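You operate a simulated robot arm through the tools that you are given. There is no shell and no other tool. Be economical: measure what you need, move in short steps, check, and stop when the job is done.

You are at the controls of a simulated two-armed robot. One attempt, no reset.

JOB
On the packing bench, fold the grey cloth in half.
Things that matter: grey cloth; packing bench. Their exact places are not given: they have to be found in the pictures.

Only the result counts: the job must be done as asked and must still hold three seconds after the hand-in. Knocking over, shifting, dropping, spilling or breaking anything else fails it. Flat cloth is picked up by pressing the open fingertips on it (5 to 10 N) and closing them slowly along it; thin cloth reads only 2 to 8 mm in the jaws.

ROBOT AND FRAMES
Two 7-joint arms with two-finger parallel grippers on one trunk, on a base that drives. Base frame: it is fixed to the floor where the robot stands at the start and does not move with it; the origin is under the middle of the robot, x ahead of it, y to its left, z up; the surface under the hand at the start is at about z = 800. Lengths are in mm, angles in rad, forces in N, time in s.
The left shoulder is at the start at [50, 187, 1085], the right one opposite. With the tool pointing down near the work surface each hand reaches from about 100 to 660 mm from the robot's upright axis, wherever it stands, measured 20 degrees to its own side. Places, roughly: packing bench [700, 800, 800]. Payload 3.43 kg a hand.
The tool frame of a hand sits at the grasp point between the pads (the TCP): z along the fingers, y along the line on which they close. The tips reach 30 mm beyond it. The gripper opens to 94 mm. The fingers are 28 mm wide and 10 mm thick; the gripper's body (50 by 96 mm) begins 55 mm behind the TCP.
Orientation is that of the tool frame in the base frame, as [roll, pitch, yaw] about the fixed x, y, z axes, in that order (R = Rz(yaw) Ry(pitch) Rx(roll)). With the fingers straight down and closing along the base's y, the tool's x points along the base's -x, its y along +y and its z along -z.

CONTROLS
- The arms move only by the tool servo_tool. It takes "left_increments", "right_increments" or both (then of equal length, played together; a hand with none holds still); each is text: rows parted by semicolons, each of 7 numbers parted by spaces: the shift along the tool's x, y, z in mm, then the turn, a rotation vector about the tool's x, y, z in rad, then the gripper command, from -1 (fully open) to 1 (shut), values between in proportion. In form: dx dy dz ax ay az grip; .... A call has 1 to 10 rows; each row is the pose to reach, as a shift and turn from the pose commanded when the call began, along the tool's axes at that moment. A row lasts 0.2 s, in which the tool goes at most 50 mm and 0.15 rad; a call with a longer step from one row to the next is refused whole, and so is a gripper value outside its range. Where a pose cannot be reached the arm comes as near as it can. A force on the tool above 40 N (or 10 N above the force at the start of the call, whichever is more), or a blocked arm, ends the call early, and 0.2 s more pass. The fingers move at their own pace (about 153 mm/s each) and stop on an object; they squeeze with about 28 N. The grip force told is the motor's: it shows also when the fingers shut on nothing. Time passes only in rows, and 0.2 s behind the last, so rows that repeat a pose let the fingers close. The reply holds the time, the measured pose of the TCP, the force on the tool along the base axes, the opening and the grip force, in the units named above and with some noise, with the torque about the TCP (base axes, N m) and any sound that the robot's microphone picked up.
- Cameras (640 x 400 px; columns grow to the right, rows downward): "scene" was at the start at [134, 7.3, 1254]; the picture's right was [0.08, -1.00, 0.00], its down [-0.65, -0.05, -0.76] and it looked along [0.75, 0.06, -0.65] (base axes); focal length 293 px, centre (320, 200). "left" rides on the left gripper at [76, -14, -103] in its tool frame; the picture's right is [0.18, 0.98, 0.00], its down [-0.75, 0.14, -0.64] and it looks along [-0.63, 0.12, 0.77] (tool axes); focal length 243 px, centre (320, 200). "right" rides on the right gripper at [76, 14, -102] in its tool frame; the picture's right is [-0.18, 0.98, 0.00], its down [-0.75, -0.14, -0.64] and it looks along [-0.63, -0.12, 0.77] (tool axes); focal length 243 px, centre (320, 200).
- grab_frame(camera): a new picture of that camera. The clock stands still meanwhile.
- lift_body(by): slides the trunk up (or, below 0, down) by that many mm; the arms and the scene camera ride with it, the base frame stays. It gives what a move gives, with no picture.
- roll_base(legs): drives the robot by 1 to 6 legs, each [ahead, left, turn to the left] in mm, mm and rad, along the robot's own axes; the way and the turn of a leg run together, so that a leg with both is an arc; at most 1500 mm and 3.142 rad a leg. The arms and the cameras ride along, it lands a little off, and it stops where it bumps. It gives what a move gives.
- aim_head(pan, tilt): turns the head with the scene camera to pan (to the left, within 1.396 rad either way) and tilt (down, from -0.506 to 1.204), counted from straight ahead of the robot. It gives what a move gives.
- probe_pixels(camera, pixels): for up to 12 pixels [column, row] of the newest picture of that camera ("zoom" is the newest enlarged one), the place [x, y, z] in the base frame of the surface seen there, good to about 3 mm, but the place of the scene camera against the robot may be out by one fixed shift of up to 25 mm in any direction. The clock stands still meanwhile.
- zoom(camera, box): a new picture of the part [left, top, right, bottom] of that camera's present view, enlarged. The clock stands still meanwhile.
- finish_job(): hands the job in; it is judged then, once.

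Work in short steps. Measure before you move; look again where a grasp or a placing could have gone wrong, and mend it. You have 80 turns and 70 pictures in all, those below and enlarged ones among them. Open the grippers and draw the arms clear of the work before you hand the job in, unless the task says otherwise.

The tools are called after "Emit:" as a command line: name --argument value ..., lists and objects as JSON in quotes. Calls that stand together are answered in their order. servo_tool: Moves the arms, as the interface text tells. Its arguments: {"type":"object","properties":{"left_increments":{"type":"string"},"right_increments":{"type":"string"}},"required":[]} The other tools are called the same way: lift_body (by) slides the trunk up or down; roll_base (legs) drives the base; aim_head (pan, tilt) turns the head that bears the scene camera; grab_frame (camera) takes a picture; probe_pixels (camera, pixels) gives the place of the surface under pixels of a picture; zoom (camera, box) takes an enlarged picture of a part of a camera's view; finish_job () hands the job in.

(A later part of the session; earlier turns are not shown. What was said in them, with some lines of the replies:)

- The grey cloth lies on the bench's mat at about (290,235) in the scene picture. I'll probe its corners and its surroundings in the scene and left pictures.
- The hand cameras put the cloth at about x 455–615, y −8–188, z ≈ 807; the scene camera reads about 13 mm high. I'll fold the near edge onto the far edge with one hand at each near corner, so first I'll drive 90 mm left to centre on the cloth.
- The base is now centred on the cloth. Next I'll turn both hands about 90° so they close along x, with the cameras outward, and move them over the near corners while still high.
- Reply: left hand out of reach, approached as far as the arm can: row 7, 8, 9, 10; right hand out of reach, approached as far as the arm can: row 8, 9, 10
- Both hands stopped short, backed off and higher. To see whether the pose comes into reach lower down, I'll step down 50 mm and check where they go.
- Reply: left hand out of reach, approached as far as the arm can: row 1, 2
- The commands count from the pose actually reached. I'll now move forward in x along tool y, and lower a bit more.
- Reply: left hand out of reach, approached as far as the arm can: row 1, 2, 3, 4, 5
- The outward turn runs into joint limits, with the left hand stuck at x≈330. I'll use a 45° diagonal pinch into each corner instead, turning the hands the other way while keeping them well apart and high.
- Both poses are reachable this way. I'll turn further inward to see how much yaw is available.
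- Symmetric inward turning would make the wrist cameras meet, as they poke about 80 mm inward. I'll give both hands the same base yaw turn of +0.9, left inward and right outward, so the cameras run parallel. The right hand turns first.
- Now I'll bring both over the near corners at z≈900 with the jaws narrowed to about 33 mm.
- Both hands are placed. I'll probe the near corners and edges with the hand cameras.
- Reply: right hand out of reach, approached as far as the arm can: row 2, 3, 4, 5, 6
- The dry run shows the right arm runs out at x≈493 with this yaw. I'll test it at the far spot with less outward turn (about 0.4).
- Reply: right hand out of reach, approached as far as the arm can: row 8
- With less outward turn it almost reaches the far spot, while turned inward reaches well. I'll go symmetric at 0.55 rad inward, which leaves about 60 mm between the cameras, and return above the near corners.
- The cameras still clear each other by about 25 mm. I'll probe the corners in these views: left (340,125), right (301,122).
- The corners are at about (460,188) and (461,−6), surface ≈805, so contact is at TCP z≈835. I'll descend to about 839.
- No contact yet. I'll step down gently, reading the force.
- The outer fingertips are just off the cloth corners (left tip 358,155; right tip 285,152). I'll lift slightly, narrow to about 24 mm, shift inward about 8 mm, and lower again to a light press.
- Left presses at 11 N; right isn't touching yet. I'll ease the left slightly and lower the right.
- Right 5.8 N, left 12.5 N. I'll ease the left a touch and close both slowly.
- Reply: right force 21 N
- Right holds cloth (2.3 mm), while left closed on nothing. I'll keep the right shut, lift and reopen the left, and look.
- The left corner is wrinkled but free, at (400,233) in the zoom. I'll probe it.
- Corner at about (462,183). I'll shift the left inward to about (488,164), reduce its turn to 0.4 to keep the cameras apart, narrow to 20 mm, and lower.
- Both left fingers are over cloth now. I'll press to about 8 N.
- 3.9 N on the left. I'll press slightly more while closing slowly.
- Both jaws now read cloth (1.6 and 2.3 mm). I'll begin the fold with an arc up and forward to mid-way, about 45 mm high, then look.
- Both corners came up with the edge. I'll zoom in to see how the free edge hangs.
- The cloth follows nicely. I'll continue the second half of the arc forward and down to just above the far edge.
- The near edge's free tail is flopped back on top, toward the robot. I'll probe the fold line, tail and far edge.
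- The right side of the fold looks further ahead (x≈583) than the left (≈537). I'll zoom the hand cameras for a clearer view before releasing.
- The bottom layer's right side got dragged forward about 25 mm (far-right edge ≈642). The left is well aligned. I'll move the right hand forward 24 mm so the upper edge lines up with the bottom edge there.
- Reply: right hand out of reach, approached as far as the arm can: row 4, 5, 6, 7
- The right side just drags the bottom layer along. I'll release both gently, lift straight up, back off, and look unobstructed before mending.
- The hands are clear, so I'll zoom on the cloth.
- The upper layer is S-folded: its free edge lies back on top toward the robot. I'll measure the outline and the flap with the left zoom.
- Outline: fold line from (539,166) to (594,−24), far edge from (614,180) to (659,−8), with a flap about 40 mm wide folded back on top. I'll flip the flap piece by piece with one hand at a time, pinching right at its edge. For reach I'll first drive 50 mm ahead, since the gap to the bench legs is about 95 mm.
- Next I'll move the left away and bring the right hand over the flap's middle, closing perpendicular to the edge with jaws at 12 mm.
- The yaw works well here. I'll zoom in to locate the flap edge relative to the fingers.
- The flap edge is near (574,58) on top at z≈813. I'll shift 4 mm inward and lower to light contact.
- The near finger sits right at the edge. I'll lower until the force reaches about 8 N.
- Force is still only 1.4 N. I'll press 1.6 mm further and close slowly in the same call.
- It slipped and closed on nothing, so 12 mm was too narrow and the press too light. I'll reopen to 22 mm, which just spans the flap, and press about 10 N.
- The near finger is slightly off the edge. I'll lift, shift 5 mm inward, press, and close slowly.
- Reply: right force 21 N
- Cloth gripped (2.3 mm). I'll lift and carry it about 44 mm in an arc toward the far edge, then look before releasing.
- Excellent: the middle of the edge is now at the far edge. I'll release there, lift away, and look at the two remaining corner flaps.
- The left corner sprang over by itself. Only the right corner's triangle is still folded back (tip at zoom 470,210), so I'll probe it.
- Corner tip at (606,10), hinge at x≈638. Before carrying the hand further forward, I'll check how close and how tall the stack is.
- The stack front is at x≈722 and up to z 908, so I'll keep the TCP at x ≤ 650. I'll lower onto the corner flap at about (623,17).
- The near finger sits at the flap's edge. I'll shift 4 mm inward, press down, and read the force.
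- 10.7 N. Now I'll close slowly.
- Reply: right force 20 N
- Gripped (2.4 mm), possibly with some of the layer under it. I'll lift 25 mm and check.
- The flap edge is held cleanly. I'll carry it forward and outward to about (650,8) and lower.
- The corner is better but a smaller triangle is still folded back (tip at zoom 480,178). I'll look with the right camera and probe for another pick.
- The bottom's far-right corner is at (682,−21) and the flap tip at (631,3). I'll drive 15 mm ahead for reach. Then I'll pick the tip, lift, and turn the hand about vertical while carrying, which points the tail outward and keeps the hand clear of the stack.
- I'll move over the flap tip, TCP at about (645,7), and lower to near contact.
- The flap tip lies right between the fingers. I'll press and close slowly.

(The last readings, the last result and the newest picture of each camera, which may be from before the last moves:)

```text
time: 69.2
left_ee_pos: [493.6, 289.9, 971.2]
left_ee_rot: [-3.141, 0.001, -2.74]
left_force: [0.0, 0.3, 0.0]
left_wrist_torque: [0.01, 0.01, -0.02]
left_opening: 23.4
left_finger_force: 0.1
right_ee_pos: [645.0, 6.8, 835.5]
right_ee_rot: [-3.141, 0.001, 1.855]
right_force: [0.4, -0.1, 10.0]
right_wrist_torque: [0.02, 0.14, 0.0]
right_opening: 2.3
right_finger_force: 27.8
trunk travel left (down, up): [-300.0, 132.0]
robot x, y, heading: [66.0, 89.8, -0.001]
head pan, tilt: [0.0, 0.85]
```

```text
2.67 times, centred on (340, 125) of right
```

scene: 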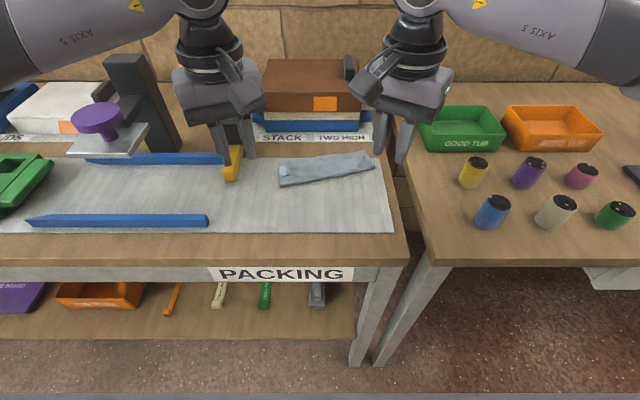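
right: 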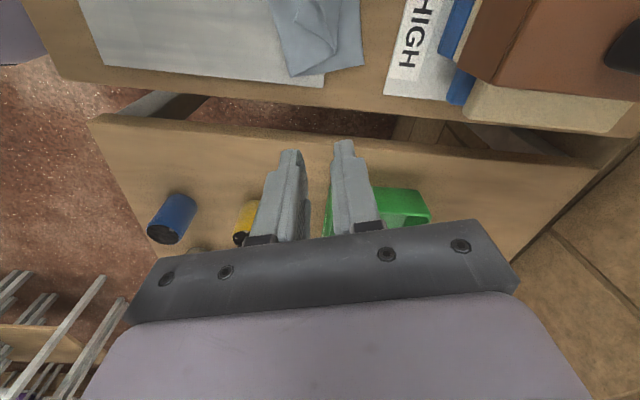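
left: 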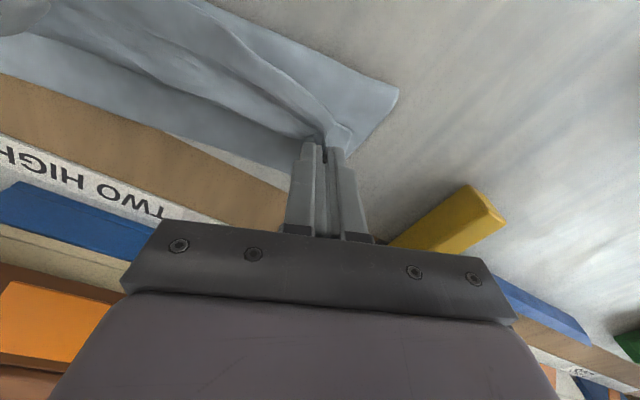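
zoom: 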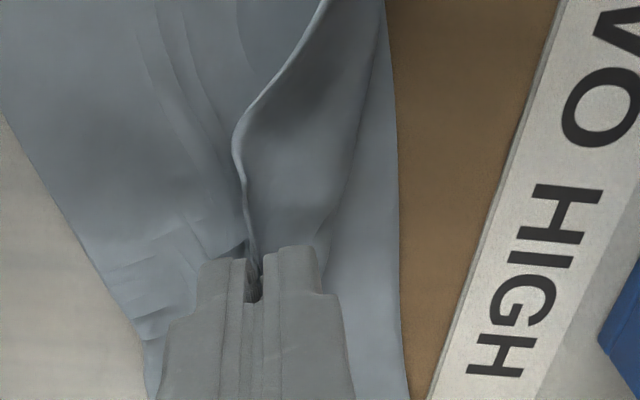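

Gripped with the edge in the jaws. I'll lift, carry to about (670,−14) while turning 1.1 rad, and lower.

Emit:
servo_tool --right_increments "0 0 -10 0 0 0 1; 0 1 -20 0 0 -0.1 1; -2 3 -28 0 0 -0.24 1; -6 6 -32 0 0 -0.38 1; -10 9 -32 0 0 -0.52 1; -15 12 -30 0 0 -0.66 1; -20 15 -26 0 0 -0.8 1; -24 17 -20 0 0 -0.94 1; -27 19 -12 0 0 -1.08 1; -27 20 -4 0 0 -1.1 1"

Emit:
zoom --camera "scene" --box '[250, 120, 410, 225]'

Emit:
grab_frame --camera "right"

```text
time: 71.4
left_ee_pos: [494.1, 289.7, 970.4]
left_ee_rot: [3.141, 0.0, -2.742]
left_force: [0.3, -0.4, -0.1]
left_wrist_torque: [0.0, -0.03, -0.01]
left_opening: 23.6
left_finger_force: 0.1
right_ee_pos: [672.2, -14.0, 838.9]
right_ee_rot: [-3.139, -0.002, 2.958]
right_force: [-0.2, -1.3, -0.3]
right_wrist_torque: [0.01, -0.01, -0.03]
right_opening: 2.2
right_finger_force: 27.8
trunk travel left (down, up): [-300.0, 132.0]
robot x, y, heading: [63.7, 89.9, -0.003]
head pan, tilt: [0.0, 0.85]
```

```text
3.81 times, centred on (330, 172) of scene
```

zoom: 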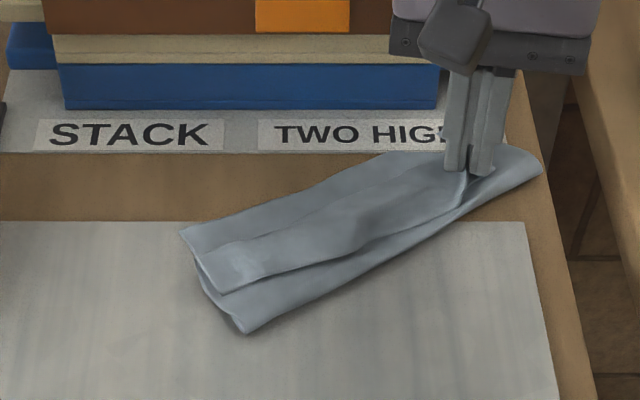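

```text
10 pictures are left
```

right: 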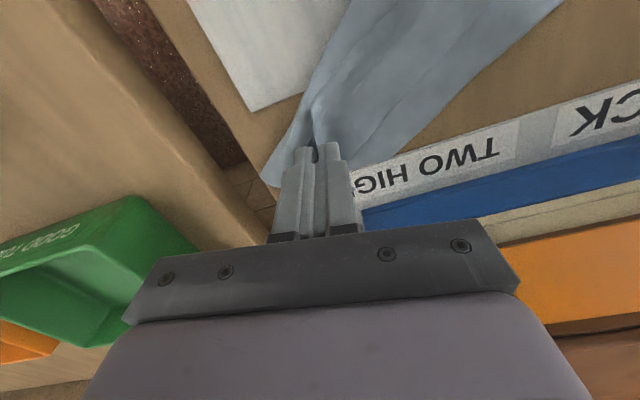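

The carry dragged the whole cloth and the flap fell back. New plan: pinch the fold line itself, which is already about the cloth's midline, at both ends. Then I'll lift the whole cloth so both halves hang free, and lay it down again. First I release and lift the right hand.

Emit:
servo_tool --right_increments "0 0 0 0 0 0 0.8; 0 0 0 0 0 0 0.5; 0 0 -10 0 0 0 0.5; 0 0 -40 0 0 0 0.5; 0 0 -80 0 0 0.1 0.5; 20 -10 -110 0 0 0.2 0.5; 40 -20 -120 0 0 0.35 0.5; 60 -30 -120 0 0 0.5 0.5; 70 -35 -120 0 0 0.65 0.5; 80 -40 -120 0 0 0.8 0.5"

Emit:
grab_frame --camera "scene"

Emit:
zoom --camera "scene" --box '[260, 120, 420, 220]'

```text
time: 73.6
left_ee_pos: [493.2, 288.1, 970.2]
left_ee_rot: [3.141, 0.0, -2.74]
left_force: [-0.9, -0.3, 1.0]
left_wrist_torque: [-0.04, -0.01, -0.02]
left_opening: 23.5
left_finger_force: 0.1
right_ee_pos: [585.8, -37.0, 960.6]
right_ee_rot: [-3.14, 0.0, 2.154]
right_force: [1.3, -0.6, 0.5]
right_wrist_torque: [0.02, 0.01, -0.02]
right_opening: 23.4
right_finger_force: 0.0
trunk travel left (down, up): [-300.0, 132.0]
robot x, y, heading: [65.4, 90.8, 0.001]
head pan, tilt: [0.0, 0.85]
```

```text
9 pictures are left
```

scene: 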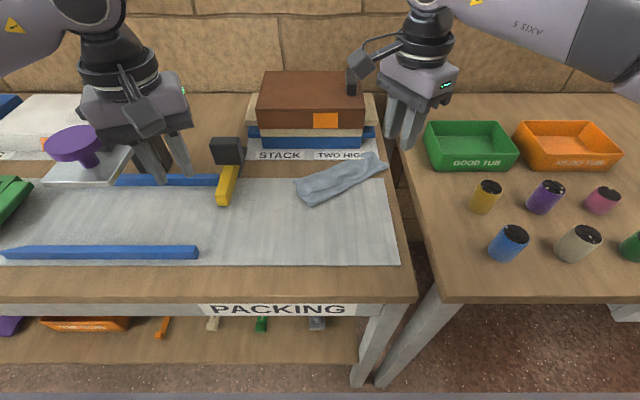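

```text
4.00 times, centred on (340, 170) of scene
```

zoom: 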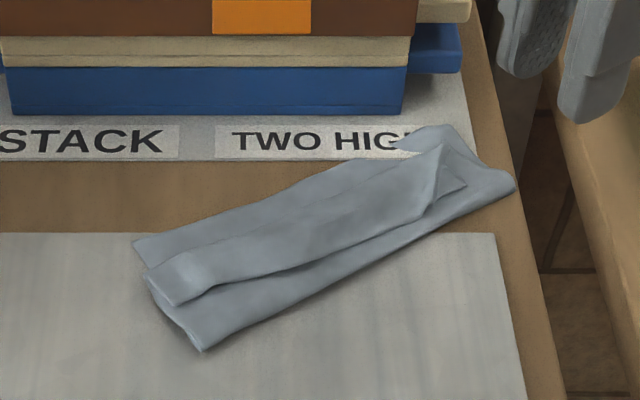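

I'll probe the fold line (zoom 205,348 → 512,185) and the other corners.

Emit:
probe_pixels --camera "zoom" --pixels '[[206, 344], [225, 335], [300, 300], [400, 248], [480, 205], [510, 185], [140, 242], [440, 132], [180, 295], [435, 200], [505, 350], [480, 120]]'

```text
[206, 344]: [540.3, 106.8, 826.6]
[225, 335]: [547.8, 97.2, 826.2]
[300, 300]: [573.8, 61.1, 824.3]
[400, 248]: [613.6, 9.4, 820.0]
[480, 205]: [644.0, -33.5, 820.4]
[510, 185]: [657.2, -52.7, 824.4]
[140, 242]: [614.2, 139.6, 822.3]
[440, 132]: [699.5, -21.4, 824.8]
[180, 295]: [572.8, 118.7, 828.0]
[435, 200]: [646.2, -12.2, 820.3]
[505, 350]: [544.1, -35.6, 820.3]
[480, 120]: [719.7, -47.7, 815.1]
```

Correcting for the scene offset, the fold line runs from about (548,109) to (665,−51). I'll bring both hands above its ends, each closing roughly across the fold with 24 mm openings.

Emit:
servo_tool --left_increments "0 -10 5 0 0 0.12 0.49; 0 -25 10 0 0 0.25 0.49; 1 -50 15 0 0 0.37 0.49; 1 -80 20 0 0 0.5 0.49; 2 -110 30 0 0 0.62 0.49; 3 -140 45 0 0 0.75 0.49; 4 -170 58 0 0 0.87 0.49; 5 -203 70 0 0 1.0 0.49" --right_increments "-10 20 10 0 0 -0.05 0.49; -20 40 20 0 0 -0.05 0.49; -30 55 30 0 0 -0.05 0.49; -35 67 40 0 0 -0.05 0.49; -35 67 50 0 0 -0.05 0.49; -35 67 60 0 0 -0.05 0.49; -35 67 60 0 0 -0.05 0.49; -35 67 60 0 0 -0.05 0.49"

Emit:
grab_frame --camera "left"

Emit:
grab_frame --camera "right"

```text
time: 75.4
left_ee_pos: [569.2, 100.0, 901.7]
left_ee_rot: [-3.14, 0.0, 2.54]
left_force: [0.5, -0.2, 0.4]
left_wrist_torque: [0.0, 0.0, 0.02]
left_opening: 23.9
left_finger_force: 0.2
right_ee_pos: [660.4, -29.9, 897.8]
right_ee_rot: [-3.141, -0.001, 2.206]
right_force: [0.0, 0.0, 1.2]
right_wrist_torque: [0.02, -0.01, -0.06]
right_opening: 23.9
right_finger_force: 0.0
trunk travel left (down, up): [-300.0, 132.0]
robot x, y, heading: [65.4, 85.9, 0.004]
head pan, tilt: [0.0, 0.85]
```

```text
7 pictures are left
```

left: 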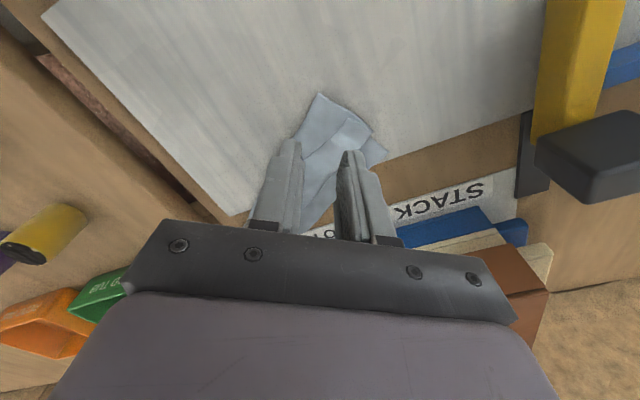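

```text
6 pictures are left
```

right: 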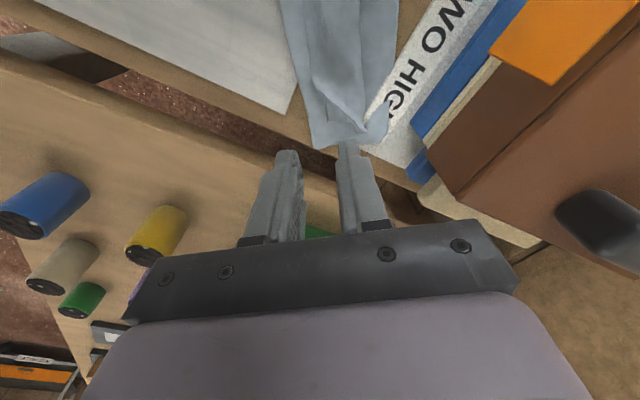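

I'll probe the fold corners in both hand views, and the clamp near the left hand.

Emit:
probe_pixels --camera "left" --pixels '[[320, 98], [305, 122], [295, 135], [350, 112], [382, 150], [312, 200], [575, 150], [560, 100]]'

Emit:
probe_pixels --camera "right" --pixels '[[318, 143], [300, 90], [307, 120], [285, 25], [335, 110], [365, 143], [385, 125], [395, 60]]'

```text
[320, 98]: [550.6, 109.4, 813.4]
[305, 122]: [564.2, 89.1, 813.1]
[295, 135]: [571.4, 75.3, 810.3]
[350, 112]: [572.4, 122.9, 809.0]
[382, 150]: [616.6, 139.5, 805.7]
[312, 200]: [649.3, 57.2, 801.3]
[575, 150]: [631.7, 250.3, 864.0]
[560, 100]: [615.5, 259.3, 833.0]
```

```text
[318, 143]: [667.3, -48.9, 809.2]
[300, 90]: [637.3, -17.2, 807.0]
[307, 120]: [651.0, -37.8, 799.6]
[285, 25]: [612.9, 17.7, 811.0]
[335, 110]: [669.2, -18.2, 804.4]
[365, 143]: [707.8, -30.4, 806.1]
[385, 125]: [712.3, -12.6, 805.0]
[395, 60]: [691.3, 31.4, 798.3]
```

Geometry matches the plan. I'll lower both to near contact, with the right shifted 4 mm inward.

Emit:
servo_tool --left_increments "0 0 20 0 0 0 0.49; 0 0 40 0 0 0 0.49; 0 0 56 0 0 0 0.49; 0 0 62 0 0 0 0.49; 0 0 64.5 0 0 0 0.49; 0 0 64.5 0 0 0 0.49" --right_increments "0 4 20 0 0 0 0.49; 0 4 40 0 0 0 0.49; 0 4 54 0 0 0 0.49; 0 4 60 0 0 0 0.49; 0 4 62 0 0 0 0.49; 0 4 62 0 0 0 0.49"

```text
time: 76.8
left_ee_pos: [569.1, 101.2, 836.5]
left_ee_rot: [3.141, 0.002, 2.543]
left_force: [0.4, 1.7, 8.7]
left_wrist_torque: [0.15, -0.13, 0.01]
left_opening: 24.2
left_finger_force: 0.0
right_ee_pos: [664.0, -27.0, 837.6]
right_ee_rot: [-3.142, 0.002, 2.207]
right_force: [0.3, -0.8, 1.7]
right_wrist_torque: [0.01, 0.01, 0.0]
right_opening: 23.7
right_finger_force: 0.0
trunk travel left (down, up): [-300.0, 132.0]
robot x, y, heading: [65.0, 90.6, 0.0]
head pan, tilt: [0.0, 0.85]
```

Left presses 8.7 N. I'll lower the right a few mm more.

Emit:
servo_tool --left_increments "0 0 0.3 0 0 0 0.49; 0 0 0.3 0 0 0 0.49; 0 0 0.3 0 0 0 0.49; 0 0 0.3 0 0 0 0.49" --right_increments "0 0 1.5 0 0 0 0.49; 0 0 3 0 0 0 0.49; 0 0 4 0 0 0 0.49; 0 0 4 0 0 0 0.49"

```text
time: 77.8
left_ee_pos: [567.8, 101.4, 836.2]
left_ee_rot: [3.142, 0.004, 2.542]
left_force: [2.0, 0.8, 15.8]
left_wrist_torque: [0.25, -0.22, 0.0]
left_opening: 25.0
left_finger_force: 0.4
right_ee_pos: [662.9, -27.3, 833.6]
right_ee_rot: [3.14, 0.002, 2.207]
right_force: [-0.6, 0.8, 2.8]
right_wrist_torque: [0.03, -0.05, -0.02]
right_opening: 24.3
right_finger_force: 0.0
trunk travel left (down, up): [-300.0, 132.0]
robot x, y, heading: [65.6, 92.7, -0.001]
head pan, tilt: [0.0, 0.85]
```

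Now I'll close both slowly, the right pressing a little further.

Emit:
servo_tool --left_increments "0 0 0 0 0 0 0.49; 0 0 0 0 0 0 0.55; 0 0 0 0 0 0 0.61; 0 0 0 0 0 0 0.67; 0 0 0 0 0 0 0.73; 0 0 0 0 0 0 0.79; 0 0 0 0 0 0 0.86; 0 0 0 0 0 0 0.93; 0 0 0 0 0 0 1; 0 0 0 0 0 0 1" --right_increments "0 0 1.5 0 0 0 0.49; 0 0 2 0 0 0 0.55; 0 0 2 0 0 0 0.61; 0 0 2 0 0 0 0.67; 0 0 2 0 0 0 0.73; 0 0 2 0 0 0 0.79; 0 0 2 0 0 0 0.86; 0 0 2 0 0 0 0.93; 0 0 2 0 0 0 1; 0 0 2 0 0 0 1"

```text
time: 80.0
left_ee_pos: [567.9, 101.0, 837.2]
left_ee_rot: [3.141, 0.004, 2.544]
left_force: [0.9, 2.3, 16.8]
left_wrist_torque: [0.1, -0.17, -0.02]
left_opening: 3.4
left_finger_force: 28.0
right_ee_pos: [662.2, -26.9, 832.8]
right_ee_rot: [3.14, 0.003, 2.205]
right_force: [1.8, 0.4, 10.7]
right_wrist_torque: [0.06, -0.16, 0.01]
right_opening: 2.7
right_finger_force: 28.7
trunk travel left (down, up): [-300.0, 132.0]
robot x, y, heading: [65.0, 90.1, 0.001]
head pan, tilt: [0.0, 0.85]
```

Both hold (3.4 and 2.7 mm). I'll lift straight up 130 mm so both halves hang, then look.

Emit:
servo_tool --left_increments "0 0 -10 0 0 0 1; 0 0 -25 0 0 0 1; 0 0 -40 0 0 0 1; 0 0 -55 0 0 0 1; 0 0 -70 0 0 0 1; 0 0 -85 0 0 0 1; 0 0 -100 0 0 0 1; 0 0 -115 0 0 0 1; 0 0 -130 0 0 0 1; 0 0 -130 0 0 0 1" --right_increments "0 0 -10 0 0 0 1; 0 0 -25 0 0 0 1; 0 0 -40 0 0 0 1; 0 0 -55 0 0 0 1; 0 0 -70 0 0 0 1; 0 0 -85 0 0 0 1; 0 0 -100 0 0 0 1; 0 0 -115 0 0 0 1; 0 0 -134 0 0 0 1; 0 0 -134 0 0 0 1"

Emit:
zoom --camera "scene" --box '[230, 60, 420, 180]'

```text
time: 82.2
left_ee_pos: [568.7, 102.2, 966.5]
left_ee_rot: [-3.141, 0.001, 2.541]
left_force: [0.5, -0.2, -0.1]
left_wrist_torque: [0.0, -0.02, 0.01]
left_opening: 3.5
left_finger_force: 28.0
right_ee_pos: [664.0, -27.9, 965.3]
right_ee_rot: [-3.14, -0.001, 2.207]
right_force: [0.4, -1.1, 0.1]
right_wrist_torque: [0.0, 0.0, 0.0]
right_opening: 2.4
right_finger_force: 27.9
trunk travel left (down, up): [-300.0, 132.0]
robot x, y, heading: [64.4, 92.1, 0.0]
head pan, tilt: [0.0, 0.85]
```

```text
3.33 times, centred on (325, 120) of scene
```

zoom: 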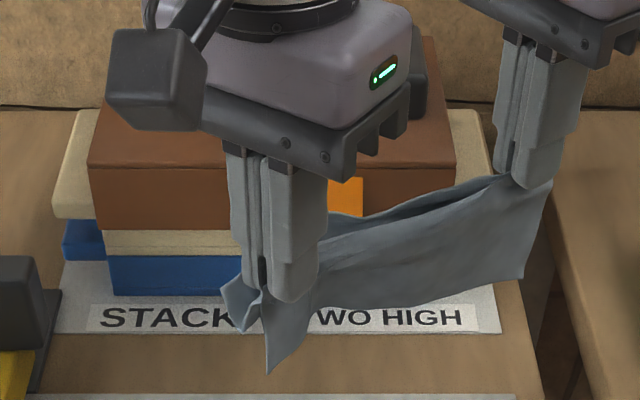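

The cloth hangs cleanly in two halves from its midline. I'll carry it back over the mat, keeping its direction, and lower until the tails nearly touch.

Emit:
servo_tool --left_increments "12 8 4 0 0 0 1; 24 16 10 0 0 0 1; 36 24 18 0 0 0 1; 48 32 26 0 0 0 1; 60 40 34 0 0 0 1; 71 47 42 0 0 0 1; 71 47 42 0 0 0 1; 71 47 42 0 0 0 1; 71 47 42 0 0 0 1" --right_increments "14 3.5 4 0 0 0 1; 28 7 10 0 0 0 1; 42 11 18 0 0 0 1; 55 14 26 0 0 0 1; 69 18 34 0 0 0 1; 82.5 21 41 0 0 0 1; 82.5 21 41 0 0 0 1; 82.5 21 41 0 0 0 1; 82.5 21 41 0 0 0 1"

```text
time: 84.2
left_ee_pos: [535.2, 180.4, 923.6]
left_ee_rot: [3.141, 0.0, 2.543]
left_force: [-0.6, -0.1, 0.2]
left_wrist_torque: [0.02, 0.0, -0.03]
left_opening: 3.3
left_finger_force: 27.7
right_ee_pos: [631.6, 51.5, 923.9]
right_ee_rot: [3.141, -0.001, 2.207]
right_force: [-0.1, -1.2, 0.9]
right_wrist_torque: [0.04, 0.0, 0.0]
right_opening: 2.5
right_finger_force: 27.9
trunk travel left (down, up): [-300.0, 132.0]
robot x, y, heading: [64.0, 89.9, 0.002]
head pan, tilt: [0.0, 0.85]
```

Now I'll lay it down: sweep back across the fold while lowering, so both tails trail flat toward the far side.

Emit:
servo_tool --left_increments "4 -11 4 0 0 0 1; 8 -22 10 0 0 0 1; 11.5 -32 16 0 0 0 1; 15 -42 25 0 0 0 1; 18.5 -51 35 0 0 0 1; 21.5 -59 46 0 0 0 1; 24 -66 58 0 0 0 1; 26 -72 69 0 0 0 1; 27.5 -76 79 0 0 0 1; 28.5 -79 85 0 0 0 1" --right_increments "0 -12 4 0 0 0 1; 0.3 -23 10 0 0 0 1; 0.4 -34 16 0 0 0 1; 0.6 -44 25 0 0 0 1; 0.7 -54 35 0 0 0 1; 0.8 -63 46 0 0 0 1; 0.9 -70 58 0 0 0 1; 1 -76 69 0 0 0 1; 1 -81 79 0 0 0 1; 1 -84 85 0 0 0 1"

Emit:
zoom --camera "scene" --box '[230, 110, 430, 240]'

```text
time: 86.4
left_ee_pos: [469.3, 131.1, 838.6]
left_ee_rot: [-3.141, 0.001, 2.542]
left_force: [0.4, -0.5, 0.5]
left_wrist_torque: [0.05, -0.02, -0.03]
left_opening: 3.2
left_finger_force: 27.9
right_ee_pos: [564.0, 1.6, 838.4]
right_ee_rot: [-3.139, 0.0, 2.204]
right_force: [-0.6, 0.5, 0.4]
right_wrist_torque: [0.02, -0.03, 0.0]
right_opening: 2.4
right_finger_force: 27.8
trunk travel left (down, up): [-300.0, 132.0]
robot x, y, heading: [60.4, 92.2, -0.003]
head pan, tilt: [0.0, 0.85]
```

```text
3.08 times, centred on (330, 175) of scene
```

zoom: 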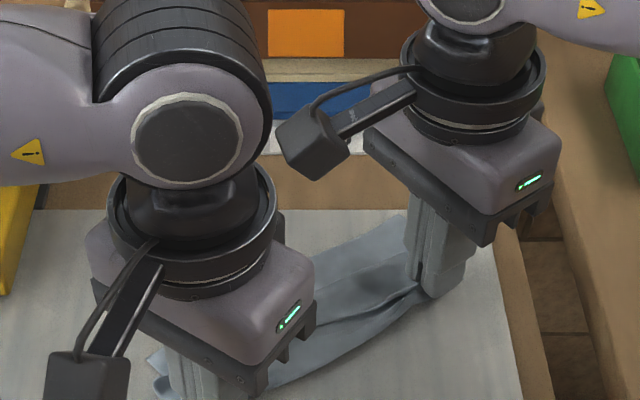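

Laid down. I'll release gently, lift straight up, and retreat both hands.

Emit:
servo_tool --left_increments "0 0 1.5 0 0 0 1; 0 0 1.5 0 0 0 0.9; 0 0 1.5 0 0 0 0.8; 0 0 1.5 0 0 0 0.7; 0 0 -8 0 0 0 0.7; 0 0 -30 0 0 0 0.7; 0 0 -70 0 0 0 0.7; 0 20 -110 0 0 0 0.7; 0 60 -130 0 0 0 0.7; 0 100 -140 0 0 0 0.7" --right_increments "0 0 1.5 0 0 0 1; 0 0 1.5 0 0 0 0.9; 0 0 1.5 0 0 0 0.8; 0 0 1.5 0 0 0 0.7; 0 0 -8 0 0 0 0.7; 0 0 -30 0 0 0 0.7; 0 0 -70 0 0 0 0.7; -20 -15 -110 0 0 0 0.7; -50 -45 -130 0 0 0 0.7; -80 -75 -140 0 0 0 0.7"

Emit:
zoom --camera "scene" --box '[250, 130, 410, 230]'

```text
time: 88.6
left_ee_pos: [526.3, 213.6, 978.5]
left_ee_rot: [-3.142, 0.001, 2.542]
left_force: [-0.8, -0.5, -0.4]
left_wrist_torque: [-0.04, 0.02, -0.03]
left_opening: 14.2
left_finger_force: 0.1
right_ee_pos: [550.8, -107.4, 980.7]
right_ee_rot: [-3.14, 0.0, 2.206]
right_force: [-0.8, 0.2, 0.1]
right_wrist_torque: [-0.01, 0.0, 0.01]
right_opening: 14.1
right_finger_force: 0.0
trunk travel left (down, up): [-300.0, 132.0]
robot x, y, heading: [69.3, 90.6, 0.001]
head pan, tilt: [0.0, 0.85]
```

```text
4.00 times, centred on (330, 180) of scene
```

zoom: 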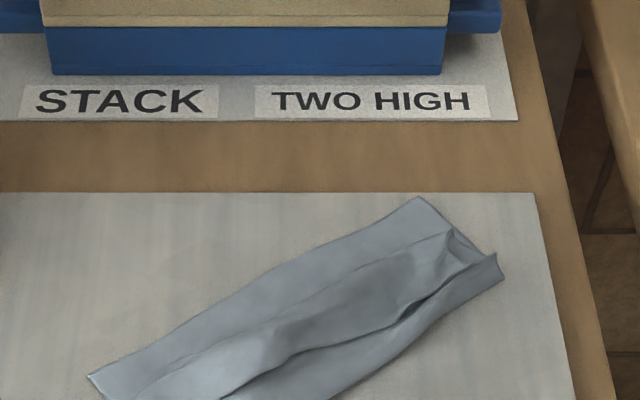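

I need to see the whole cloth, so I'll take one wider zoom.

Emit:
zoom --camera "scene" --box '[245, 165, 405, 265]'

```text
4.00 times, centred on (325, 215) of scene
```

zoom: 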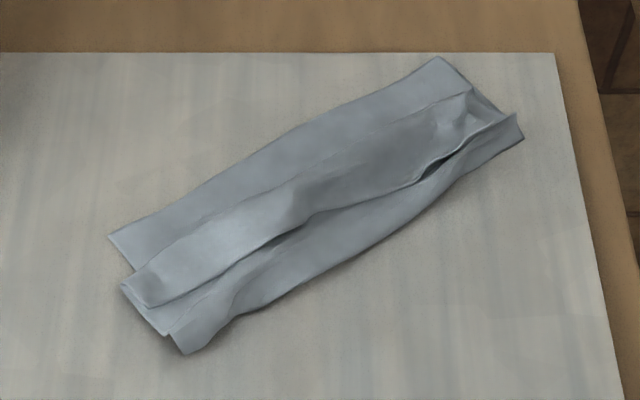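

The cloth is back on the mat at a good spot, but the flap still lies on top. I'll flip it with both hands at once, using the same hand orientations. First I probe its edge, ridge and outline.

Emit:
probe_pixels --camera "zoom" --pixels '[[152, 302], [200, 282], [260, 250], [330, 212], [410, 182], [460, 148], [180, 240], [260, 205], [440, 105], [115, 237], [437, 60], [188, 348]]'

Emit:
probe_pixels --camera "zoom" --pixels '[[520, 138], [330, 262], [250, 305], [500, 125], [425, 190], [240, 150], [340, 110], [350, 180], [225, 250], [390, 150], [165, 330], [125, 285]]'

```text
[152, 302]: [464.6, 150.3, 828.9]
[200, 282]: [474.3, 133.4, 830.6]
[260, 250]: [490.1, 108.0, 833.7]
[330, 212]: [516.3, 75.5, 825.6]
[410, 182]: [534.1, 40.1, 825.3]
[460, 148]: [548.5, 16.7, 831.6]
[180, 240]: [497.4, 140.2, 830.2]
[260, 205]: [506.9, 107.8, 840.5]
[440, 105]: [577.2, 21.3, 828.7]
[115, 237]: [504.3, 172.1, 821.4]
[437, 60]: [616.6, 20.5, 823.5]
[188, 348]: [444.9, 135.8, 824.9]
```

```text
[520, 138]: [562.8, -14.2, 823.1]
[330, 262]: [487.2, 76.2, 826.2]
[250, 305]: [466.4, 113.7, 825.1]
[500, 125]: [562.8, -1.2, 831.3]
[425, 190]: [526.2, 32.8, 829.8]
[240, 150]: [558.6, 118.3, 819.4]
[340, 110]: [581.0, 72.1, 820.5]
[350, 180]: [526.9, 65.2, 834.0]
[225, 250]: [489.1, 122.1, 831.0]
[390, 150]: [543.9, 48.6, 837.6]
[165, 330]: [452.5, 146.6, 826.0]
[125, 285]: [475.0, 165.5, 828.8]
```

Corrected, the flap edge runs from (472,152) to (570,1), about 25 mm wide. I'll bring the left to (490,150) and the right to (574,21), jaws 16 mm, and lower to just above contact.

Emit:
servo_tool --left_increments "-2 -20 10 0 0 0 0.66; -4 -45 25 0 0 0 0.66; -6.5 -73 45 0 0 0 0.66; -6.5 -73 75 0 0 0 0.66; -6.5 -73 105 0 0 0 0.66; -6.5 -73 125 0 0 0 0.66; -6.5 -73 135 0 0 0 0.66; -6.5 -73 138 0 0 0 0.66; -6.5 -73 138 0 0 0 0.66" --right_increments "25 27 10 0 0 0 0.66; 55 58 25 0 0 0 0.66; 89 94.5 45 0 0 0 0.66; 89 94.5 75 0 0 0 0.66; 89 94.5 105 0 0 0 0.66; 89 94.5 125 0 0 0 0.66; 89 94.5 137 0 0 0 0.66; 89 94.5 140 0 0 0 0.66; 89 94.5 140 0 0 0 0.66"

```text
refused: row 3 steps farther than a row can; nothing moved
```

One row was slightly too long; I'll resend it smoother.

Emit:
servo_tool --left_increments "-2 -20 5 0 0 0 0.66; -4 -40 15 0 0 0 0.66; -5 -58 25 0 0 0 0.66; -6.5 -73 45 0 0 0 0.66; -6.5 -73 75 0 0 0 0.66; -6.5 -73 105 0 0 0 0.66; -6.5 -73 125 0 0 0 0.66; -6.5 -73 135 0 0 0 0.66; -6.5 -73 138 0 0 0 0.66; -6.5 -73 138 0 0 0 0.66" --right_increments "22 23 5 0 0 0 0.66; 44 46 15 0 0 0 0.66; 66 70 25 0 0 0 0.66; 89 94.5 45 0 0 0 0.66; 89 94.5 75 0 0 0 0.66; 89 94.5 105 0 0 0 0.66; 89 94.5 125 0 0 0 0.66; 89 94.5 137 0 0 0 0.66; 89 94.5 140 0 0 0 0.66; 89 94.5 140 0 0 0 0.66"

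Emit:
probe_pixels --camera "zoom" --pixels '[[470, 95], [300, 185]]'

```text
time: 90.8
left_ee_pos: [488.8, 148.9, 841.0]
left_ee_rot: [3.141, 0.0, 2.544]
left_force: [0.3, 0.3, -0.3]
left_wrist_torque: [-0.01, 0.01, -0.03]
left_opening: 16.2
left_finger_force: 0.0
right_ee_pos: [574.2, 19.4, 837.9]
right_ee_rot: [-3.14, -0.001, 2.207]
right_force: [-0.7, 0.5, -0.4]
right_wrist_torque: [-0.03, 0.02, -0.02]
right_opening: 16.2
right_finger_force: 0.2
trunk travel left (down, up): [-300.0, 132.0]
robot x, y, heading: [64.2, 91.5, 0.003]
head pan, tilt: [0.0, 0.85]
```

```text
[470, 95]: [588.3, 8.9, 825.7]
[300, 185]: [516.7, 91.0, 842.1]
```

I'll press both gently and read the force.

Emit:
servo_tool --left_increments "0 0 2 0 0 0 0.66; 0 0 3.5 0 0 0 0.66; 0 0 4.5 0 0 0 0.66; 0 0 4.5 0 0 0 0.66" --right_increments "0 0 1 0 0 0 0.66; 0 0 1.5 0 0 0 0.66; 0 0 2 0 0 0 0.66; 0 0 2 0 0 0 0.66"

```text
time: 91.8
left_ee_pos: [489.3, 149.3, 835.7]
left_ee_rot: [-3.142, 0.004, 2.543]
left_force: [-0.9, 0.2, 6.9]
left_wrist_torque: [-0.03, 0.04, -0.01]
left_opening: 15.9
left_finger_force: 0.0
right_ee_pos: [573.2, 21.3, 837.5]
right_ee_rot: [-3.142, 0.002, 2.207]
right_force: [0.5, -0.8, 2.8]
right_wrist_torque: [-0.06, 0.03, -0.01]
right_opening: 15.9
right_finger_force: 0.0
trunk travel left (down, up): [-300.0, 132.0]
robot x, y, heading: [68.9, 92.0, -0.003]
head pan, tilt: [0.0, 0.85]
```

Left 6.9 N, right 2.8 N. I'll press a bit more and close both slowly.

Emit:
servo_tool --left_increments "0 0 0.6 0 0 0 0.66; 0 0 0.6 0 0 0 0.66; 0 0 0.6 0 0 0 0.7; 0 0 0.6 0 0 0 0.75; 0 0 0.6 0 0 0 0.8; 0 0 0.6 0 0 0 0.85; 0 0 0.6 0 0 0 0.9; 0 0 0.6 0 0 0 0.95; 0 0 0.6 0 0 0 1; 0 0 0.6 0 0 0 1" --right_increments "0 0 1 0 0 0 0.66; 0 0 1.8 0 0 0 0.66; 0 0 1.8 0 0 0 0.7; 0 0 1.8 0 0 0 0.75; 0 0 1.8 0 0 0 0.8; 0 0 1.8 0 0 0 0.85; 0 0 1.8 0 0 0 0.9; 0 0 1.8 0 0 0 0.95; 0 0 1.8 0 0 0 1; 0 0 1.8 0 0 0 1"

```text
time: 94.0
left_ee_pos: [487.8, 148.1, 837.1]
left_ee_rot: [3.141, 0.003, 2.543]
left_force: [1.9, -3.3, 14.8]
left_wrist_torque: [-0.12, -0.01, 0.04]
left_opening: 1.8
left_finger_force: 27.5
right_ee_pos: [574.3, 20.9, 837.2]
right_ee_rot: [3.141, 0.001, 2.205]
right_force: [-0.7, 2.4, 14.7]
right_wrist_torque: [0.03, 0.01, 0.04]
right_opening: 2.1
right_finger_force: 28.1
trunk travel left (down, up): [-300.0, 132.0]
robot x, y, heading: [65.4, 89.1, -0.001]
head pan, tilt: [0.0, 0.85]
```

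Both hold the flap (1.8 and 2.1 mm). I'll lift and carry both across toward the far edge: left 30 mm, right 40 mm.

Emit:
servo_tool --left_increments "0 0 -10 0 0 0 1; -0.7 2 -20 0 0 0 1; -2 5.5 -28 0 0 0 1; -4 11 -32 0 0 0 1; -6.5 17 -32 0 0 0 1; -8.5 22 -28 0 0 0 1; -10 26 -21 0 0 0 1; -10.5 28 -13 0 0 0 1; -10.5 28 -5 0 0 0 1; -10.5 28 -2 0 0 0 1" --right_increments "0 0 -10 0 0 0 1; 0 3 -20 0 0 0 1; 0 8 -28 0 0 0 1; 0 15 -32 0 0 0 1; -0.5 23 -32 0 0 0 1; -1 30 -28 0 0 0 1; -1 36 -21 0 0 0 1; -1 40 -13 0 0 0 1; -1 40 -5 0 0 0 1; -1 40 -2 0 0 0 1"

Emit:
zoom --camera "scene" --box '[235, 120, 435, 265]'

```text
time: 96.2
left_ee_pos: [512.9, 166.6, 838.1]
left_ee_rot: [-3.14, 0.001, 2.543]
left_force: [1.2, -0.4, 2.6]
left_wrist_torque: [0.03, -0.01, -0.04]
left_opening: 1.7
left_finger_force: 28.7
right_ee_pos: [607.6, 43.4, 837.2]
right_ee_rot: [3.141, 0.001, 2.206]
right_force: [-1.4, 1.0, 2.7]
right_wrist_torque: [-0.03, 0.01, 0.0]
right_opening: 1.9
right_finger_force: 28.2
trunk travel left (down, up): [-300.0, 132.0]
robot x, y, heading: [66.6, 90.1, 0.003]
head pan, tilt: [0.0, 0.85]
```

```text
2.76 times, centred on (335, 192) of scene
5 turns are left
```

zoom: 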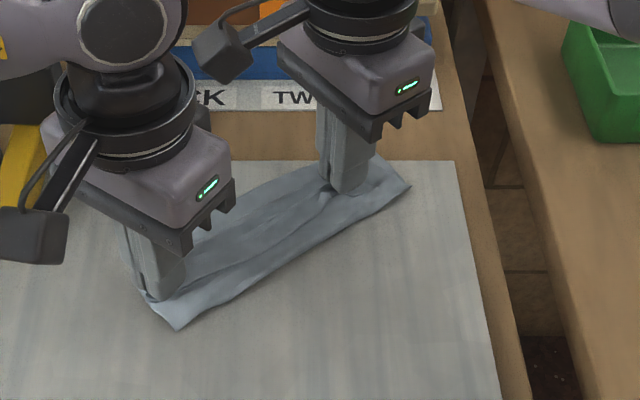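

The flap is over to the far edge along its length. With few turns left, I'll release gently and lift straight up, then retreat.

Emit:
servo_tool --left_increments "0 0 0.5 0 0 0 1; 0 0 0.5 0 0 0 0.9; 0 0 0.5 0 0 0 0.8; 0 0 0.5 0 0 0 0.75; 0 0 -8 0 0 0 0.75; 0 0 -30 0 0 0 0.75; 0 0 -70 0 0 0 0.75; 5 20 -110 0 0 0 0.5; 10 50 -130 0 0 0 0; 15 80 -140 0 0 0 -1" --right_increments "0 0 0.5 0 0 0 1; 0 0 0.5 0 0 0 0.9; 0 0 0.5 0 0 0 0.8; 0 0 0.5 0 0 0 0.75; 0 0 -8 0 0 0 0.75; 0 0 -30 0 0 0 0.75; 0 0 -70 0 0 0 0.75; -20 -20 -110 0 0 0 0.5; -50 -50 -130 0 0 0 0; -80 -80 -140 0 0 0 -1"

Emit:
zoom --camera "scene" --box '[245, 150, 405, 255]'

```text
time: 98.4
left_ee_pos: [545.7, 241.9, 976.9]
left_ee_rot: [3.141, 0.0, 2.54]
left_force: [-0.1, -0.4, 0.3]
left_wrist_torque: [0.02, 0.02, 0.0]
left_opening: 93.9
left_finger_force: 0.1
right_ee_pos: [588.9, -69.1, 976.5]
right_ee_rot: [3.14, -0.001, 2.206]
right_force: [-0.3, -0.5, 0.0]
right_wrist_torque: [0.02, -0.01, -0.02]
right_opening: 93.8
right_finger_force: 0.1
trunk travel left (down, up): [-300.0, 132.0]
robot x, y, heading: [62.8, 92.4, 0.002]
head pan, tilt: [0.0, 0.85]
```

```text
3.81 times, centred on (325, 202) of scene
4 turns are left
```

zoom: 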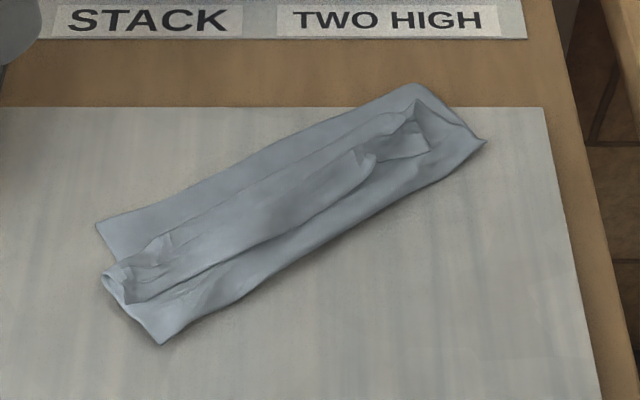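

Part of the flap has sprung back. The single mid-edge flip worked well before, so I'll repeat it; first I probe the outline.

Emit:
probe_pixels --camera "zoom" --pixels '[[235, 258], [290, 225], [345, 190], [255, 205], [200, 225], [310, 165], [260, 150], [300, 128], [280, 270], [320, 248], [135, 298], [425, 152]]'

```text
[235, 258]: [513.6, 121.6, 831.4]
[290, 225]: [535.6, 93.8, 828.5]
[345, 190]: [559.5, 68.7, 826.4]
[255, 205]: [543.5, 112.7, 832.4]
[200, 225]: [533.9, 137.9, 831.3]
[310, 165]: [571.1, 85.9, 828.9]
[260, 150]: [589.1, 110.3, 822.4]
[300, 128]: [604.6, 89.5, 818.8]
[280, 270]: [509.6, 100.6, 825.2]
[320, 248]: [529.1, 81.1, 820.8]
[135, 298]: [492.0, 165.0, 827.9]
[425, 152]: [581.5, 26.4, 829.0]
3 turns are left
```

No pictures remain, so I'll do the whole mid-edge flip in one go by readings. Left moves out of the way; right goes to (555,106), presses, closes, carries about 42 mm across, releases and retreats.

Emit:
servo_tool --left_increments "25 10 0 0 0 0 -1; 50 20 0 0 0 0 -1; 75 30 0 0 0 0 -1; 100 40 0 0 0 0 -1; 100 40 0 0 0 0 -1; 100 40 0 0 0 0 -1; 100 40 0 0 0 0 -1; 100 40 0 0 0 0 -1; 100 40 0 0 0 0 -1; 100 40 0 0 0 0 -1" --right_increments "0 0 0 0 0 0 0.62; 16 8 0 0 0 0 0.62; 50 24 0 0 0 -0.04 0.62; 85 40 0 0 0 -0.08 0.62; 120 57 10 0 0 -0.08 0.62; 150 71 30 0 0 -0.08 0.62; 161 76.6 55 0 0 -0.08 0.62; 161 76.6 80 0 0 -0.08 0.62; 161 76.6 100 0 0 -0.08 0.62; 161 76.6 110 0 0 -0.08 0.62"

Emit:
servo_tool --right_increments "0 0 15 0 0 0 0.62; 0 0 24 0 0 0 0.62; 0 0 28 0 0 0 0.62; 0 0 30 0 0 0 0.62; 0 0 31 0 0 0 0.62; 0 0 31.5 0 0 0 0.62; 0 0 31.5 0 0 0 0.68; 0 0 31.5 0 0 0 0.75; 0 0 31.5 0 0 0 0.82; 0 0 31.5 0 0 0 0.9"

Emit:
servo_tool --right_increments "0 0 0 0 0 0 1; 0 0 0 0 0 0 1; 0 0 -10 0 0 0 1; 0 2 -20 0 0 0 1; 0 7 -28 0 0 0 1; 0 14 -31 0 0 0 1; 0 23 -31 0 0 0 1; 0 31 -27 0 0 0 1; 0 37 -19 0 0 0 1; 0 42 -11 0 0 0 1"

Emit:
servo_tool --right_increments "0 1 5 0 0 0 1; 0 1 8 0 0 0 1; 0 1 8 0 0 0 0.85; 0 1 8 0 0 0 0.72; 0 1 -5 0 0 0 0.72; 0 1 -40 0 0 0 0.72; 0 1 -80 0 0 0 0.72; -18 -30 -105 0 0 0 0.3; -37 -60 -120 0 0 0 -0.5; -56 -88 -130 0 0 0 -1"

```text
time: 100.6
left_ee_pos: [485.8, 330.6, 976.7]
left_ee_rot: [-3.14, 0.0, 2.544]
left_force: [0.0, 0.0, 0.2]
left_wrist_torque: [0.0, 0.0, -0.01]
left_opening: 93.8
left_finger_force: 0.1
right_ee_pos: [555.6, 108.1, 865.6]
right_ee_rot: [3.141, -0.003, 2.286]
right_force: [0.2, 0.6, 0.6]
right_wrist_torque: [-0.03, 0.0, 0.02]
right_opening: 18.2
right_finger_force: 0.1
trunk travel left (down, up): [-300.0, 132.0]
robot x, y, heading: [68.0, 91.3, -0.0]
head pan, tilt: [0.0, 0.85]
```

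```text
time: 102.8
left_ee_pos: [486.5, 329.7, 977.2]
left_ee_rot: [-3.141, 0.0, 2.543]
left_force: [-0.2, -0.4, -0.7]
left_wrist_torque: [0.02, 0.0, 0.06]
left_opening: 93.9
left_finger_force: 0.0
right_ee_pos: [555.4, 107.4, 836.9]
right_ee_rot: [3.141, 0.002, 2.286]
right_force: [0.4, 0.4, 13.6]
right_wrist_torque: [0.0, 0.02, 0.01]
right_opening: 4.1
right_finger_force: 0.0
trunk travel left (down, up): [-300.0, 132.0]
robot x, y, heading: [67.0, 91.8, 0.001]
head pan, tilt: [0.0, 0.85]
```

```text
time: 105.0
left_ee_pos: [486.2, 330.0, 976.8]
left_ee_rot: [-3.141, 0.0, 2.542]
left_force: [0.0, 0.2, 0.8]
left_wrist_torque: [0.0, -0.03, 0.01]
left_opening: 93.8
left_finger_force: 0.1
right_ee_pos: [587.8, 134.3, 846.1]
right_ee_rot: [-3.14, 0.001, 2.287]
right_force: [0.4, 0.2, -0.6]
right_wrist_torque: [0.0, 0.04, 0.02]
right_opening: 2.0
right_finger_force: 28.6
trunk travel left (down, up): [-300.0, 132.0]
robot x, y, heading: [65.8, 86.3, 0.001]
head pan, tilt: [0.0, 0.85]
```

```text
time: 107.2
left_ee_pos: [486.2, 330.3, 976.9]
left_ee_rot: [3.141, 0.001, 2.542]
left_force: [-0.8, 0.1, -0.4]
left_wrist_torque: [0.0, -0.03, -0.01]
left_opening: 94.0
left_finger_force: 0.1
right_ee_pos: [558.5, 33.4, 975.2]
right_ee_rot: [-3.141, 0.0, 2.285]
right_force: [0.8, -0.1, 0.1]
right_wrist_torque: [0.02, 0.02, 0.02]
right_opening: 93.7
right_finger_force: 0.1
trunk travel left (down, up): [-300.0, 132.0]
robot x, y, heading: [62.0, 90.8, -0.002]
head pan, tilt: [0.0, 0.85]
2 turns are left
```

The mid-edge was gripped (2.0 mm), carried across and released, and both jaws are open. I'll draw the right hand clear of the cloth.

Emit:
servo_tool --right_increments "-25 -35 -5 0 0 0 -1; -45 -75 -10 0 0 0 -1; -55 -115 -10 0 0 0 -1; -55 -115 -10 0 0 0 -1"

```text
time: 108.2
left_ee_pos: [485.9, 331.0, 976.8]
left_ee_rot: [3.141, 0.001, 2.544]
left_force: [-0.1, 0.2, -0.2]
left_wrist_torque: [-0.01, 0.03, 0.01]
left_opening: 94.1
left_finger_force: 0.1
right_ee_pos: [506.0, -82.3, 987.4]
right_ee_rot: [-3.141, -0.002, 2.286]
right_force: [0.0, 0.7, 1.4]
right_wrist_torque: [0.0, -0.01, -0.01]
right_opening: 93.8
right_finger_force: 0.0
trunk travel left (down, up): [-300.0, 132.0]
robot x, y, heading: [60.0, 88.0, -0.001]
head pan, tilt: [0.0, 0.85]
1 turns are left
```

Both hands are open and clear of the cloth, so I'm handing in.

Emit:
finish_job

```text
The job is handed in.
```

I handed the job in with the cloth folded roughly in half, but I can't say the fold is clean. I had no pictures left to check the last step.

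- **Fold:** The cloth is doubled over near its middle and lies on the bench mat, turned about 35–40° from where it started.
- **Loose edge:** In the last picture, a strip about 25 mm wide along the moved edge was still folded back on top. I then gripped the middle of that strip (2.0 mm in the jaws), carried it to the far edge and released it. The corners may still be folded back.
- **Surroundings:** Both grippers are open and clear of the cloth. I saw no sign of anything else being touched or moved.
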